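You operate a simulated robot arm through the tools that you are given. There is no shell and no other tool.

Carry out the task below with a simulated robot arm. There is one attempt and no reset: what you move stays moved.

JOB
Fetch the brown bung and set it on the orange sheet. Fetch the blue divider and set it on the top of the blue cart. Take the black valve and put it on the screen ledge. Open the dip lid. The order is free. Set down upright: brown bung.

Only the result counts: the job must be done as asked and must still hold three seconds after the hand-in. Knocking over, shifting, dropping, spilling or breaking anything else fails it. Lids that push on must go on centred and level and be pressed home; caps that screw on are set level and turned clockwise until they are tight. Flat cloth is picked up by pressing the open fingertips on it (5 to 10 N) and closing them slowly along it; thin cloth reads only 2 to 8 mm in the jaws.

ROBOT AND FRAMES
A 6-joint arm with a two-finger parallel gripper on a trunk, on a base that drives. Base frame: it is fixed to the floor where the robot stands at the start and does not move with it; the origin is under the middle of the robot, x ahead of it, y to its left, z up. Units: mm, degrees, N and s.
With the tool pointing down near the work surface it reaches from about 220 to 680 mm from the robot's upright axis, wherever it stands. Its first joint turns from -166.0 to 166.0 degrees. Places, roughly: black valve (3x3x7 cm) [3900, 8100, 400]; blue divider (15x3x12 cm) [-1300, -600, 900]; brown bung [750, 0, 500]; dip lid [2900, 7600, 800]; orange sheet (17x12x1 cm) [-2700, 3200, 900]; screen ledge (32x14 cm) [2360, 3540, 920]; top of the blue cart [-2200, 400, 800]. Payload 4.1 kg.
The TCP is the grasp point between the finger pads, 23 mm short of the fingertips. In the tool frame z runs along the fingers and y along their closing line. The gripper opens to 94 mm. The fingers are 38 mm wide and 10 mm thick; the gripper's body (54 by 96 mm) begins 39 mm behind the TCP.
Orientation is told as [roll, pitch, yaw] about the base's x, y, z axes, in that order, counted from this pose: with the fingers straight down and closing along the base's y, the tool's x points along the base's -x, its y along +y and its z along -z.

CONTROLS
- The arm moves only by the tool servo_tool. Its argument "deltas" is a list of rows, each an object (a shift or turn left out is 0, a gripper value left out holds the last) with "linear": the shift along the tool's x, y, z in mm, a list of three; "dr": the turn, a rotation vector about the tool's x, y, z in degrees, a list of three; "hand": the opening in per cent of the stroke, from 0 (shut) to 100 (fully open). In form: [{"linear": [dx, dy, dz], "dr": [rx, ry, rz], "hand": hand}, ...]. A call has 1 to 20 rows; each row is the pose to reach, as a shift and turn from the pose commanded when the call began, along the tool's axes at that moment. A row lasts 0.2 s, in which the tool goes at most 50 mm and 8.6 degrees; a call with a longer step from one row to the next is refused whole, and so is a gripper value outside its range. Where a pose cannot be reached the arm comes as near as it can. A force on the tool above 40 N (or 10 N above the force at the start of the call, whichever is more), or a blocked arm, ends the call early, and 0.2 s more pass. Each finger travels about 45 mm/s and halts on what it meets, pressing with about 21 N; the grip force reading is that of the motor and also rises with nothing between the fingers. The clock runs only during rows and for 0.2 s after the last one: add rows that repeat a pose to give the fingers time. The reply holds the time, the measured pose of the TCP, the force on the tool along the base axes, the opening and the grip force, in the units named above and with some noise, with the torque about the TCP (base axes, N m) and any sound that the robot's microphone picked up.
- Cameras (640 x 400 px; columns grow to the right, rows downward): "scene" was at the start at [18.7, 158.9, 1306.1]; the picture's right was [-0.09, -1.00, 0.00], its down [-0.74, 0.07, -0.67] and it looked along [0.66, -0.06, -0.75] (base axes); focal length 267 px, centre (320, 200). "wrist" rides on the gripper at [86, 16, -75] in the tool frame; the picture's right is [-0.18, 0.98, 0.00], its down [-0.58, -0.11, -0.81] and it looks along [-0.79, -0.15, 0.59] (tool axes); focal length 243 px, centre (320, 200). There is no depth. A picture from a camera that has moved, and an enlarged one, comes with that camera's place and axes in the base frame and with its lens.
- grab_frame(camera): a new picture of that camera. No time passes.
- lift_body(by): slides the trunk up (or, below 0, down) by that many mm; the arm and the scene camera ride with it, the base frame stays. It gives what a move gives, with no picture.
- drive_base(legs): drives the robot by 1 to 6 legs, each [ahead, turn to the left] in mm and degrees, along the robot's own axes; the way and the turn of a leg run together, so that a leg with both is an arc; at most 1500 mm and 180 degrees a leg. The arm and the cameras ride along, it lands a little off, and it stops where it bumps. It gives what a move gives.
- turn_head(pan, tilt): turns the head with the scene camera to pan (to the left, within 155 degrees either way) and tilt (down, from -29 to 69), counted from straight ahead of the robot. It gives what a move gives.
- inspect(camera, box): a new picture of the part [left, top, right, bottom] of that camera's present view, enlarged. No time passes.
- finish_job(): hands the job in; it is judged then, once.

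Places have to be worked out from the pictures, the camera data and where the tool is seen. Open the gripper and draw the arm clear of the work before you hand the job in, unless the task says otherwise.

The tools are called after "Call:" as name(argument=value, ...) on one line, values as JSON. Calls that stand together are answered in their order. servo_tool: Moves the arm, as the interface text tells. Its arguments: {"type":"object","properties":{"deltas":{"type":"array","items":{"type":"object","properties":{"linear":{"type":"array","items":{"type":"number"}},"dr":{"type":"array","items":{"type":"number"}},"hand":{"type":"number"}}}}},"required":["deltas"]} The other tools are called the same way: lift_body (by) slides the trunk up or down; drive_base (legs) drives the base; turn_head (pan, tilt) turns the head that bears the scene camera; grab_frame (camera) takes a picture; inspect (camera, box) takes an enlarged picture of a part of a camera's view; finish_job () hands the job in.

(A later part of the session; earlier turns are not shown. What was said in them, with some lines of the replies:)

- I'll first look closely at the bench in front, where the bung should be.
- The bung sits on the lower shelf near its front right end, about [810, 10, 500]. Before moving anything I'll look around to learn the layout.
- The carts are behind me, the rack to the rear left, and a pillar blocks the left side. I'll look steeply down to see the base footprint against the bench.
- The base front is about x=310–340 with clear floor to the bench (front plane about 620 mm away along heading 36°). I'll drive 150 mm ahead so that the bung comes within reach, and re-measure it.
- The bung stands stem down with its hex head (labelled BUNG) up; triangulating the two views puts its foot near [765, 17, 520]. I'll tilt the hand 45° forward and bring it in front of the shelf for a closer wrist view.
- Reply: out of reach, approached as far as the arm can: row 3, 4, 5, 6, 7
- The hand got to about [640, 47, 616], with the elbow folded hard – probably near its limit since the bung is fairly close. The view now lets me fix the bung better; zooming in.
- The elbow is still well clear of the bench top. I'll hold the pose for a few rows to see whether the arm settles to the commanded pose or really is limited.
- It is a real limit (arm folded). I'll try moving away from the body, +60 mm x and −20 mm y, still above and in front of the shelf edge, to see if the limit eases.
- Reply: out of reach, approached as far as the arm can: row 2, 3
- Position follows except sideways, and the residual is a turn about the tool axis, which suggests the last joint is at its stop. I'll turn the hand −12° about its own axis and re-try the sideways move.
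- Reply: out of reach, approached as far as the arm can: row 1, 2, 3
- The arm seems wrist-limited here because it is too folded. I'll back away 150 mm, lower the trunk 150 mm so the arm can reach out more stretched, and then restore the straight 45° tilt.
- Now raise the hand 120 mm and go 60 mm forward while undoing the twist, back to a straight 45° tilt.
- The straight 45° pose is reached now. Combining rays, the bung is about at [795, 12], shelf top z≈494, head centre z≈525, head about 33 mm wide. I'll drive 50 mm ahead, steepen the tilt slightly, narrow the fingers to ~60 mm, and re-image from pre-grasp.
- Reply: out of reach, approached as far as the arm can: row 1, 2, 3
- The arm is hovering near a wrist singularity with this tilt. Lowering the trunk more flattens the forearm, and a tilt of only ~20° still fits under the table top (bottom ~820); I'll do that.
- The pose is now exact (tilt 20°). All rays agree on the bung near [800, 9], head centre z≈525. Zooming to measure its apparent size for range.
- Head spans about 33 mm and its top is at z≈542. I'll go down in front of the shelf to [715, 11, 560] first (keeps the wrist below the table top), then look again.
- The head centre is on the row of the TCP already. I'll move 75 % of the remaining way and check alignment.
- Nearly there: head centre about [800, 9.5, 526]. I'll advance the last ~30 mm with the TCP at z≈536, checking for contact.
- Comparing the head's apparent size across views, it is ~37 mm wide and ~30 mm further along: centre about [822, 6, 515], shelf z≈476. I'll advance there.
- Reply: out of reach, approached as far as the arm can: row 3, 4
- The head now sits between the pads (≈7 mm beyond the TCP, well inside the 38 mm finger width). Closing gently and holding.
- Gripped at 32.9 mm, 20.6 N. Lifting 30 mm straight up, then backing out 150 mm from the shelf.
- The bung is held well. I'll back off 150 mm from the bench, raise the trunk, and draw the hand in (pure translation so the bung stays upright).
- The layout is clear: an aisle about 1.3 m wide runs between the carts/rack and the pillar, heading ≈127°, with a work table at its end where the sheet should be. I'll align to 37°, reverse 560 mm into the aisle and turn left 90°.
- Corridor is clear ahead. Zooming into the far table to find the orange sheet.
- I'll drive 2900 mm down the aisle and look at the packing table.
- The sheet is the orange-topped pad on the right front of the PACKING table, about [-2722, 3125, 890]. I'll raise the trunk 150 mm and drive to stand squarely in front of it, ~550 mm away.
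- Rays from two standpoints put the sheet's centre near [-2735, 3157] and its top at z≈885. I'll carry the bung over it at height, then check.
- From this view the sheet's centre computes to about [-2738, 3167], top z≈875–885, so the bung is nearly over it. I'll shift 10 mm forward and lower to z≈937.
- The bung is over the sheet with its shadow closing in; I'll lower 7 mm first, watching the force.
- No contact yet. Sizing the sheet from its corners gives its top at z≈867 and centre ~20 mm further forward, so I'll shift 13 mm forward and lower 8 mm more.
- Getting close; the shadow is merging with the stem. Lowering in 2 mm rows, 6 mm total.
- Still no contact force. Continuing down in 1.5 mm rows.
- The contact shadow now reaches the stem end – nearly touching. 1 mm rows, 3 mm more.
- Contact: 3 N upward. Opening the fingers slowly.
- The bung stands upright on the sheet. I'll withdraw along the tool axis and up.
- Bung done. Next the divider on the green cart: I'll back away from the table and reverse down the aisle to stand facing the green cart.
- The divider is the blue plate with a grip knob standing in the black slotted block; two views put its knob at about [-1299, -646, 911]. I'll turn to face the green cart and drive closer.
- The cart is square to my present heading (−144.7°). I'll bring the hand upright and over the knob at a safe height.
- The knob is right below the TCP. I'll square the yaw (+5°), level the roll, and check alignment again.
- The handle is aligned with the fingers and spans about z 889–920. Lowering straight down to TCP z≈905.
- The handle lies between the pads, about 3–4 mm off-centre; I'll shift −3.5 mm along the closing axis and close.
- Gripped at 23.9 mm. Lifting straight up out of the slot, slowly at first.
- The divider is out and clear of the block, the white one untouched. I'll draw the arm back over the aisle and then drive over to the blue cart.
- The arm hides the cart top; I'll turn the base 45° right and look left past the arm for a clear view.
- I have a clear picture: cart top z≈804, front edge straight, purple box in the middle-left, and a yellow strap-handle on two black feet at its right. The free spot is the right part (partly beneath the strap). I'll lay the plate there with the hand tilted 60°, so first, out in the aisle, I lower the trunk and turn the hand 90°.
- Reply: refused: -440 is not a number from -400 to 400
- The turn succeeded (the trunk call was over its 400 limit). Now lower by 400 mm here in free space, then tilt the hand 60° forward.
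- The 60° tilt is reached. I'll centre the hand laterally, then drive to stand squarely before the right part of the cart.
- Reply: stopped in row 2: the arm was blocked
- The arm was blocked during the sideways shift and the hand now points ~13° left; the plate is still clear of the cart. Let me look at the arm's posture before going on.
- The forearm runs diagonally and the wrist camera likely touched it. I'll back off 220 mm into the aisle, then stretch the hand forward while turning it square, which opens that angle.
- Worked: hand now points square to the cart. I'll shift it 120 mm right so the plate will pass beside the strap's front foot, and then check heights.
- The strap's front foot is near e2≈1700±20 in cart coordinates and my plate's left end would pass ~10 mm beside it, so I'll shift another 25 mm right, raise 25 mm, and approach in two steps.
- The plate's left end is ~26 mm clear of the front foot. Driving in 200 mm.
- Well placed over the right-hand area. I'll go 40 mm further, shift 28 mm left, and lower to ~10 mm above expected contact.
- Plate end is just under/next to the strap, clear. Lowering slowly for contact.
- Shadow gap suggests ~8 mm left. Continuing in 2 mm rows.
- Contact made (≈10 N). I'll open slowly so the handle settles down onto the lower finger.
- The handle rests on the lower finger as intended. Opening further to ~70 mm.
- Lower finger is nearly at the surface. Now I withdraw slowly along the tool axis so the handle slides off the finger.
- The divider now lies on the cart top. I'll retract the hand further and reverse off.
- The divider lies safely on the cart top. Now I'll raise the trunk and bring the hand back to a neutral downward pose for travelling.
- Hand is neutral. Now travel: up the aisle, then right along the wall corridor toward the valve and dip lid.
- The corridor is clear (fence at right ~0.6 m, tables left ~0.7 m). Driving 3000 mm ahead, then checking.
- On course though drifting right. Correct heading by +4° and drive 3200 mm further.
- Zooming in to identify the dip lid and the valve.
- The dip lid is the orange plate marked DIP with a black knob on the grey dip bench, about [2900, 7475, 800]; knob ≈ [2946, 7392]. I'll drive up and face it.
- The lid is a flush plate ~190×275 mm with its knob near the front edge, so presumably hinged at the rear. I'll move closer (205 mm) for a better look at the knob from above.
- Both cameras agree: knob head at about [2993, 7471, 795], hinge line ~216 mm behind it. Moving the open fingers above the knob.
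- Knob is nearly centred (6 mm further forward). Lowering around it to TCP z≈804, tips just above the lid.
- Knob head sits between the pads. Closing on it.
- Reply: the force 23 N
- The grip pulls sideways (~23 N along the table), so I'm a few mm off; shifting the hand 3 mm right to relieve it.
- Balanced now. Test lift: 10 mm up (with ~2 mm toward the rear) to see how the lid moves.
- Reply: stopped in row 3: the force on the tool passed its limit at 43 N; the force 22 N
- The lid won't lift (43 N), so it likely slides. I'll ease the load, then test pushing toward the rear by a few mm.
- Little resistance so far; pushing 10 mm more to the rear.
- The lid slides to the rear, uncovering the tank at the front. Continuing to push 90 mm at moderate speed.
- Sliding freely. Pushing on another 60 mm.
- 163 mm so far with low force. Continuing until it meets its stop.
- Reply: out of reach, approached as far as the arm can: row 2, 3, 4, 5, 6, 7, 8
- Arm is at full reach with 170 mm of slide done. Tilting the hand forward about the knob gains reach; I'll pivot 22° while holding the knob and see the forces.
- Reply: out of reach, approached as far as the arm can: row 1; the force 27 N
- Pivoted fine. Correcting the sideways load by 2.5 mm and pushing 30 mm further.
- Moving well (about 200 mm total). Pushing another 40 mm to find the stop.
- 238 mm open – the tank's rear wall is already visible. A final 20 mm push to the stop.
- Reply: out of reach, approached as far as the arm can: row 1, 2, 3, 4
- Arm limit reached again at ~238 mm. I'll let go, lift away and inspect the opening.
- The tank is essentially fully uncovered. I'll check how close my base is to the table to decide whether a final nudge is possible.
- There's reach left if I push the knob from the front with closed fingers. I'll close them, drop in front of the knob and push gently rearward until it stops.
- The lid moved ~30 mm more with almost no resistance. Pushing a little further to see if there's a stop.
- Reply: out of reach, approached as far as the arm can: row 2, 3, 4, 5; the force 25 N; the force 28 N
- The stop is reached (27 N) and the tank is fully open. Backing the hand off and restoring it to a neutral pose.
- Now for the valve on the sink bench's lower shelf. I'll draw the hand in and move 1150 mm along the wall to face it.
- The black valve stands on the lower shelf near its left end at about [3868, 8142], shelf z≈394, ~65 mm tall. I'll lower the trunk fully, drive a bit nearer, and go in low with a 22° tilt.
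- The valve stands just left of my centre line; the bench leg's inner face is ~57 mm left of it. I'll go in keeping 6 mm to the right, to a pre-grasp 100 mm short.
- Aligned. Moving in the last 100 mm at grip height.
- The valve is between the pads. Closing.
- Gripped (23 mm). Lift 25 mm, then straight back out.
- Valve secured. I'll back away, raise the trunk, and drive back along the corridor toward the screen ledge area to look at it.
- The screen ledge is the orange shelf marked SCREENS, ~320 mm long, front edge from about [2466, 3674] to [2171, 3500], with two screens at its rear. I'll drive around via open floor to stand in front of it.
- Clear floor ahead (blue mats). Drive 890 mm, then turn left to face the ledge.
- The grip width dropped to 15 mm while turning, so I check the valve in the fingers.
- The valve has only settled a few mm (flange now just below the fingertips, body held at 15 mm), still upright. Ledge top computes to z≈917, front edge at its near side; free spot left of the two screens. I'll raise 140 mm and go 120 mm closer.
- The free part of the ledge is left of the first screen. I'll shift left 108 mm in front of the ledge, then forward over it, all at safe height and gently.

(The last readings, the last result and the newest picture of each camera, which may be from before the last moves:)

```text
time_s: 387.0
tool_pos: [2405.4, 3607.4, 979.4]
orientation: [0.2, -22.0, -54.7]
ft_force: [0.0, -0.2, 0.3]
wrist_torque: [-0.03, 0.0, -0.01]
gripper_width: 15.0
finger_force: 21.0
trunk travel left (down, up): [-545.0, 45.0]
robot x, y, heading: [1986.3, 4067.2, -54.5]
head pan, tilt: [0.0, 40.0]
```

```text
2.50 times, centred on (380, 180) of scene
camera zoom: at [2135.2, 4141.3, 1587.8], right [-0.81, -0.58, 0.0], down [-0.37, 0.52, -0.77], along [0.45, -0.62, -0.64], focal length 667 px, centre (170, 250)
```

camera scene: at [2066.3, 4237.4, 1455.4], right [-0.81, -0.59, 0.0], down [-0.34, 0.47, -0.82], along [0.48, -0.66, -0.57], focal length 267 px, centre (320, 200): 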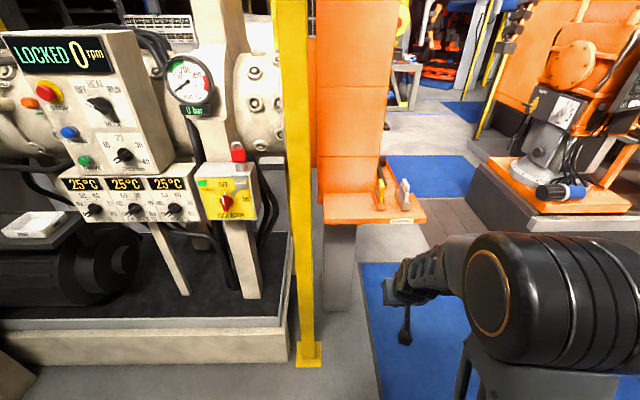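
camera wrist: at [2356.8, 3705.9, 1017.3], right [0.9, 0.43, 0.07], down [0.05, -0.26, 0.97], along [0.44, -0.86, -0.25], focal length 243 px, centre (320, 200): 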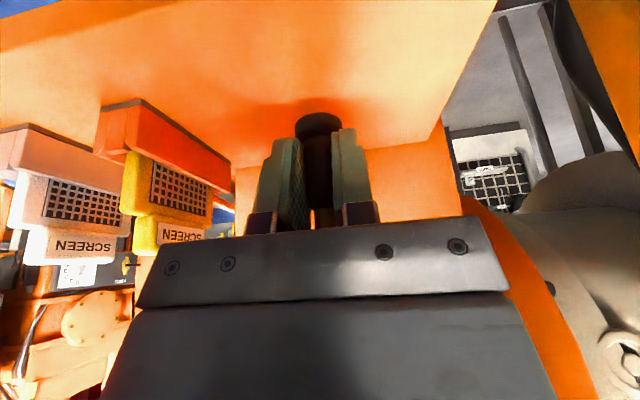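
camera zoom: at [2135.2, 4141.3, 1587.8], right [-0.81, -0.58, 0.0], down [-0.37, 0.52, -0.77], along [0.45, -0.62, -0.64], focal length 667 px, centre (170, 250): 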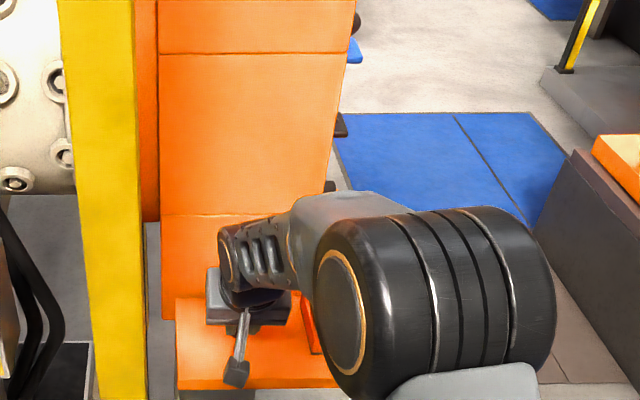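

The valve hangs over the free part of the ledge, ~20 mm above. Lowering 12 mm, then slowly to contact.

Call:
servo_tool(deltas=[{"linear": [1.5, 0, 3.7]}, {"linear": [3, 0, 7.4]}, {"linear": [4.5, 0, 11.1]}])

Call:
inspect(camera="wrist", box=[200, 60, 440, 240])

```text
time_s: 387.8
tool_pos: [2404.9, 3608.9, 968.2]
orientation: [0.2, -22.0, -54.5]
ft_force: [0.6, -0.3, -1.0]
wrist_torque: [0.03, -0.01, -0.03]
gripper_width: 15.2
finger_force: 21.1
trunk travel left (down, up): [-545.0, 45.0]
robot x, y, heading: [1986.7, 4066.7, -54.2]
head pan, tilt: [0.0, 40.0]
```

```text
2.22 times, centred on (320, 150) of wrist
camera zoom: at [2356.3, 3706.0, 1006.7], right [0.9, 0.43, 0.07], down [0.05, -0.26, 0.97], along [0.44, -0.86, -0.25], focal length 539 px, centre (320, 311)
```

zoom: 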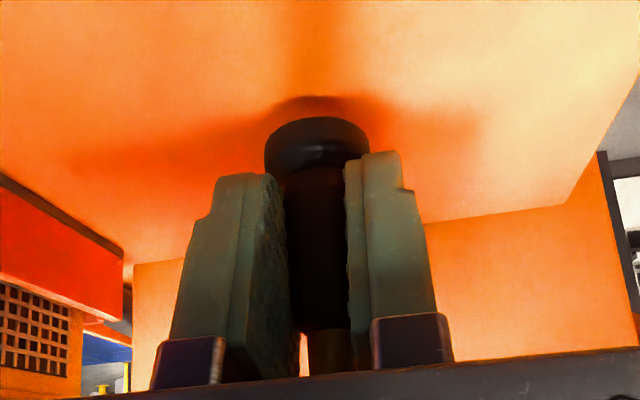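

Call:
servo_tool(deltas=[{"linear": [0.7, 0, 1.7]}, {"linear": [1.3, 0, 3.2]}, {"linear": [1.9, 0, 4.6]}])

Call:
inspect(camera="wrist", box=[200, 60, 440, 240])

```text
time_s: 388.6
tool_pos: [2404.8, 3607.7, 964.0]
orientation: [0.3, -22.2, -54.5]
ft_force: [0.4, 0.5, 0.0]
wrist_torque: [0.04, 0.0, -0.01]
gripper_width: 15.1
finger_force: 20.7
trunk travel left (down, up): [-545.0, 45.0]
robot x, y, heading: [1985.6, 4066.7, -54.5]
head pan, tilt: [0.0, 40.0]
```

```text
2.22 times, centred on (320, 150) of wrist
camera zoom: at [2356.7, 3706.6, 1002.0], right [0.9, 0.43, 0.07], down [0.05, -0.26, 0.97], along [0.44, -0.86, -0.25], focal length 539 px, centre (320, 311)
```

zoom: 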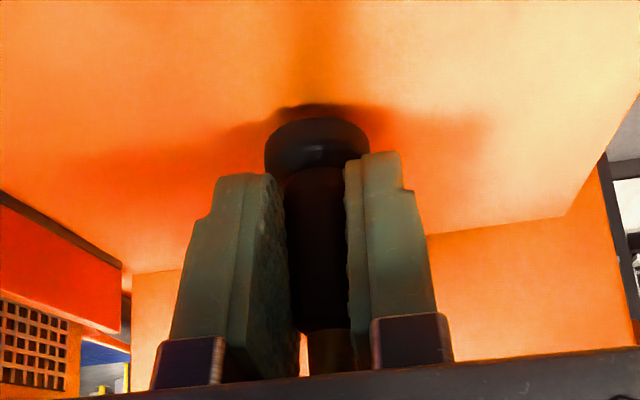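

Call:
servo_tool(deltas=[{"linear": [0.5, 0, 1.2]}, {"linear": [1, 0, 2.5]}, {"linear": [1.5, 0, 3.7]}])

Call:
inspect(camera="wrist", box=[200, 60, 440, 240])

```text
time_s: 389.4
tool_pos: [2405.7, 3608.3, 958.3]
orientation: [0.2, -22.1, -54.6]
ft_force: [0.1, -0.3, -0.1]
wrist_torque: [-0.01, -0.02, 0.01]
gripper_width: 15.1
finger_force: 21.2
trunk travel left (down, up): [-545.0, 45.0]
robot x, y, heading: [1984.2, 4069.0, -54.5]
head pan, tilt: [0.0, 40.0]
```

```text
2.22 times, centred on (320, 150) of wrist
camera zoom: at [2356.9, 3706.6, 997.6], right [0.9, 0.43, 0.07], down [0.05, -0.26, 0.97], along [0.44, -0.86, -0.25], focal length 539 px, centre (320, 311)
```

zoom: 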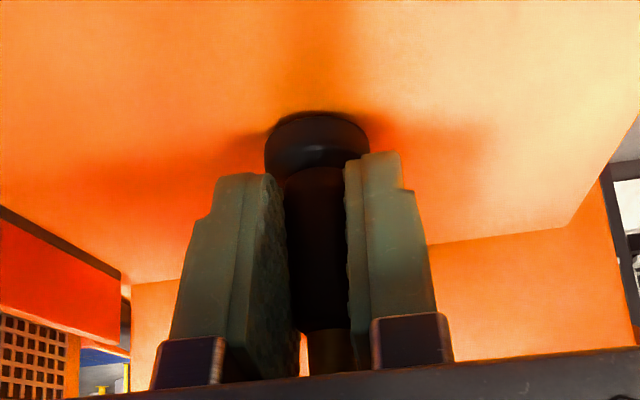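

Call:
servo_tool(deltas=[{"linear": [0.4, 0, 1]}, {"linear": [0.8, 0, 1.9]}, {"linear": [1.2, 0, 2.8]}])

Call:
inspect(camera="wrist", box=[200, 60, 440, 240])

```text
time_s: 390.2
tool_pos: [2406.0, 3609.8, 957.5]
orientation: [0.1, -22.1, -54.6]
ft_force: [0.6, -0.9, -0.6]
wrist_torque: [0.01, 0.02, 0.01]
gripper_width: 15.2
finger_force: 21.1
trunk travel left (down, up): [-545.0, 45.0]
robot x, y, heading: [1983.7, 4067.0, -54.2]
head pan, tilt: [0.0, 40.0]
```

```text
2.22 times, centred on (320, 150) of wrist
camera zoom: at [2357.3, 3706.6, 995.2], right [0.9, 0.43, 0.07], down [0.05, -0.26, 0.97], along [0.44, -0.86, -0.25], focal length 539 px, centre (320, 311)
```

zoom: 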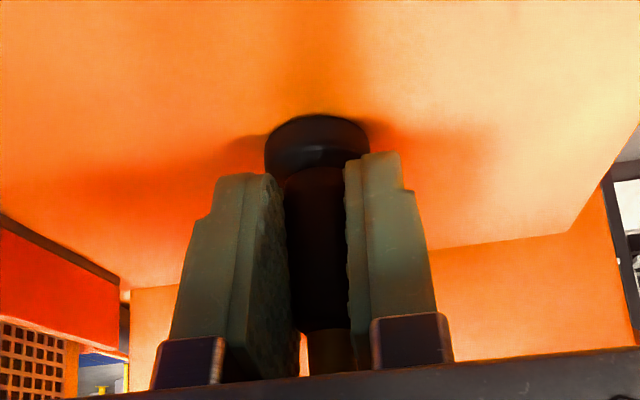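

Almost touching. 1 mm rows, 3 mm.

Call:
servo_tool(deltas=[{"linear": [0.4, 0, 0.9]}, {"linear": [0.8, 0, 1.9]}, {"linear": [1.2, 0, 2.8]}])

Call:
inspect(camera="wrist", box=[200, 60, 440, 240])

```text
time_s: 391.0
tool_pos: [2405.7, 3609.5, 955.8]
orientation: [0.1, -22.5, -54.6]
ft_force: [-0.9, 4.2, 17.1]
wrist_torque: [-0.02, -0.06, 0.02]
gripper_width: 15.1
finger_force: 20.4
trunk travel left (down, up): [-545.0, 45.0]
robot x, y, heading: [1986.0, 4065.0, -54.5]
head pan, tilt: [0.0, 40.0]
```

```text
2.22 times, centred on (320, 150) of wrist
camera zoom: at [2357.2, 3706.4, 993.9], right [0.9, 0.43, 0.07], down [0.04, -0.25, 0.97], along [0.44, -0.87, -0.25], focal length 539 px, centre (320, 311)
```

zoom: 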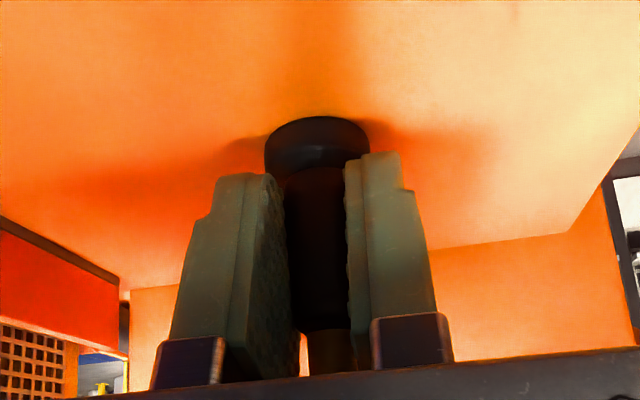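

Contact (17 N) with the valve still upright. Easing up ~1 mm and opening slowly.

Call:
servo_tool(deltas=[{"linear": [-0.4, 0, -0.9]}, {"linear": [-0.4, 0, -0.9], "hand": 14}, {"linear": [-0.4, 0, -0.9], "hand": 18}, {"linear": [-0.4, 0, -0.9], "hand": 24}, {"linear": [-0.4, 0, -0.9], "hand": 34}, {"linear": [-0.4, 0, -0.9], "hand": 46}, {"linear": [-0.4, 0, -0.9], "hand": 56}, {"linear": [-0.4, 0, -0.9], "hand": 56}])

Call:
inspect(camera="wrist", box=[200, 60, 440, 240])

```text
time_s: 392.8
tool_pos: [2406.5, 3608.9, 953.0]
orientation: [0.3, -22.1, -54.6]
ft_force: [-1.0, 0.1, 0.3]
wrist_torque: [-0.03, 0.0, 0.0]
gripper_width: 52.7
finger_force: 0.1
trunk travel left (down, up): [-545.0, 45.0]
robot x, y, heading: [1984.3, 4066.7, -54.5]
head pan, tilt: [0.0, 40.0]
```

```text
2.22 times, centred on (320, 150) of wrist
camera zoom: at [2357.1, 3706.0, 992.7], right [0.9, 0.43, 0.07], down [0.05, -0.26, 0.97], along [0.44, -0.86, -0.25], focal length 539 px, centre (320, 311)
```

zoom: 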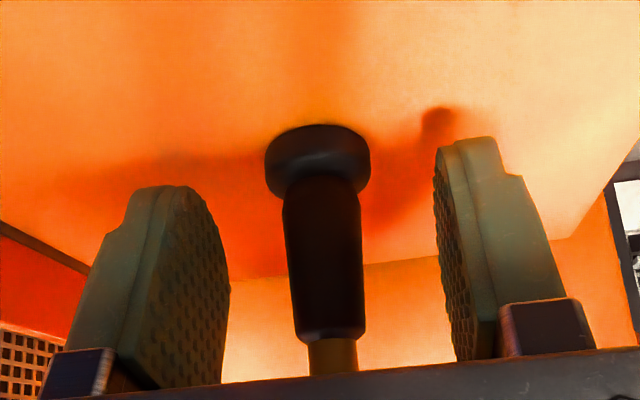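

The valve stands on the ledge. Withdrawing up along the tool axis, then back.

Call:
servo_tool(deltas=[{"linear": [0, 0, -15]}, {"linear": [0, 0, -40]}, {"linear": [0, 0, -75]}, {"linear": [20, 0, -100]}, {"linear": [60, 0, -110]}, {"linear": [105, 0, -120]}, {"linear": [150, 0, -130]}, {"linear": [150, 0, -130]}])

Call:
grab_frame(camera="wrist")

Call:
inspect(camera="scene", box=[280, 100, 480, 260])

```text
time_s: 394.6
tool_pos: [2296.2, 3762.4, 1019.7]
orientation: [0.2, -22.1, -54.6]
ft_force: [0.2, -0.5, 0.0]
wrist_torque: [0.01, 0.0, 0.0]
gripper_width: 52.7
finger_force: 0.0
trunk travel left (down, up): [-545.0, 45.0]
robot x, y, heading: [1984.4, 4063.5, -54.4]
head pan, tilt: [0.0, 40.0]
```

```text
taken
camera wrist: at [2247.9, 3860.8, 1058.0], right [0.9, 0.43, 0.07], down [0.05, -0.26, 0.97], along [0.44, -0.86, -0.25], focal length 243 px, centre (320, 200)
```

wrist: 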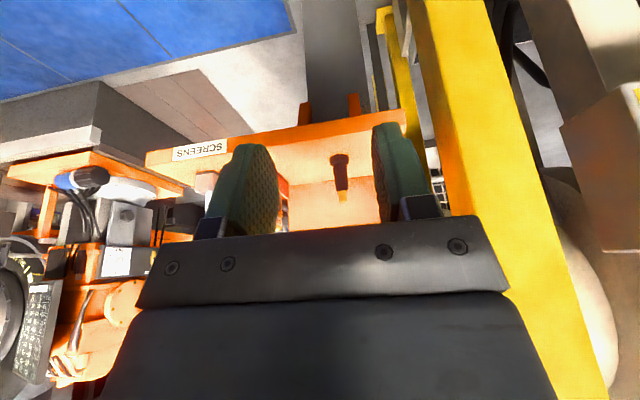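

```text
2.50 times, centred on (380, 180) of scene
camera zoom: at [2135.3, 4141.2, 1587.8], right [-0.81, -0.58, 0.0], down [-0.37, 0.52, -0.77], along [0.45, -0.62, -0.64], focal length 667 px, centre (170, 250)
```

zoom: 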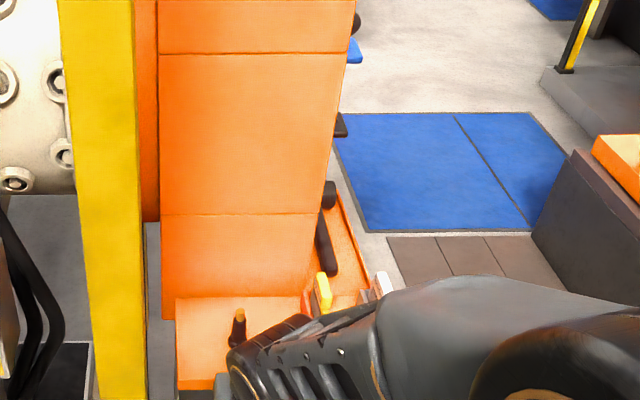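

All four items are in place: bung on the sheet, divider on the cart, lid fully open, and the valve standing on the ledge. Backing clear with the gripper open.

Call:
drive_base(legs=[[-250, 0]])

Call:
inspect(camera="scene", box=[300, 100, 460, 230])

```text
time_s: 396.4
tool_pos: [2149.6, 3966.0, 1020.2]
orientation: [0.2, -22.2, -54.8]
ft_force: [0.4, 0.6, -0.1]
wrist_torque: [0.03, 0.02, -0.05]
gripper_width: 52.7
finger_force: 0.2
trunk travel left (down, up): [-545.0, 45.0]
robot x, y, heading: [1838.1, 4271.8, -54.8]
head pan, tilt: [0.0, 40.0]
```

```text
3.08 times, centred on (380, 165) of scene
camera zoom: at [1989.0, 4346.2, 1587.8], right [-0.82, -0.58, 0.0], down [-0.37, 0.52, -0.77], along [0.44, -0.62, -0.64], focal length 821 px, centre (135, 308)
```

zoom: 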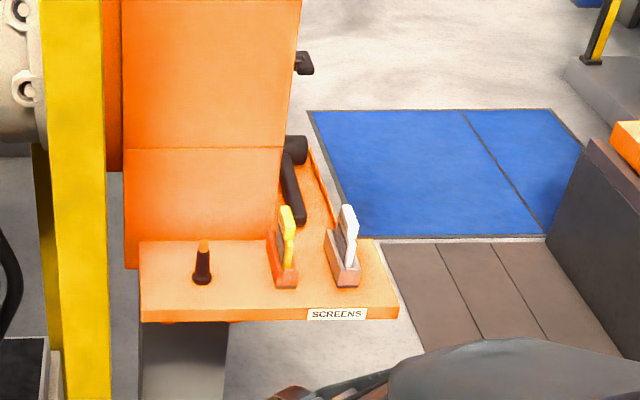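

The valve stands on the screen ledge, the other screens are untouched, and the arm is clear. Handing the job in.

Call:
finish_job()

```text
The job is handed in.
```

I handed the job in with all four parts done, as far as my last pictures showed. The only result I got back was that it was handed in.

- **Brown bung:** it stands upright, stem down, near the middle of the orange sheet on the packing table.
- **Blue divider:** it lies flat on the top of the blue cart, in the free space on the right beside the yellow strap handle. I laid it down because the thin plate would not stand on its own.
- **Black valve:** it stands on the screen ledge, left of the two screens. The grip slipped a few millimetres while I was carrying it, but the valve stayed upright.
- **Dip lid:** it turned out to slide rather than lift. I pushed it back until it met its stop, and the tank is fully uncovered. Before finding that out, I tried to lift it and the arm stopped at 43 N; the lid did not move.

I saw nothing else move, fall or get knocked. I did not go back to look at the bung, divider or lid after leaving them. The gripper was open and the arm clear when I handed in.
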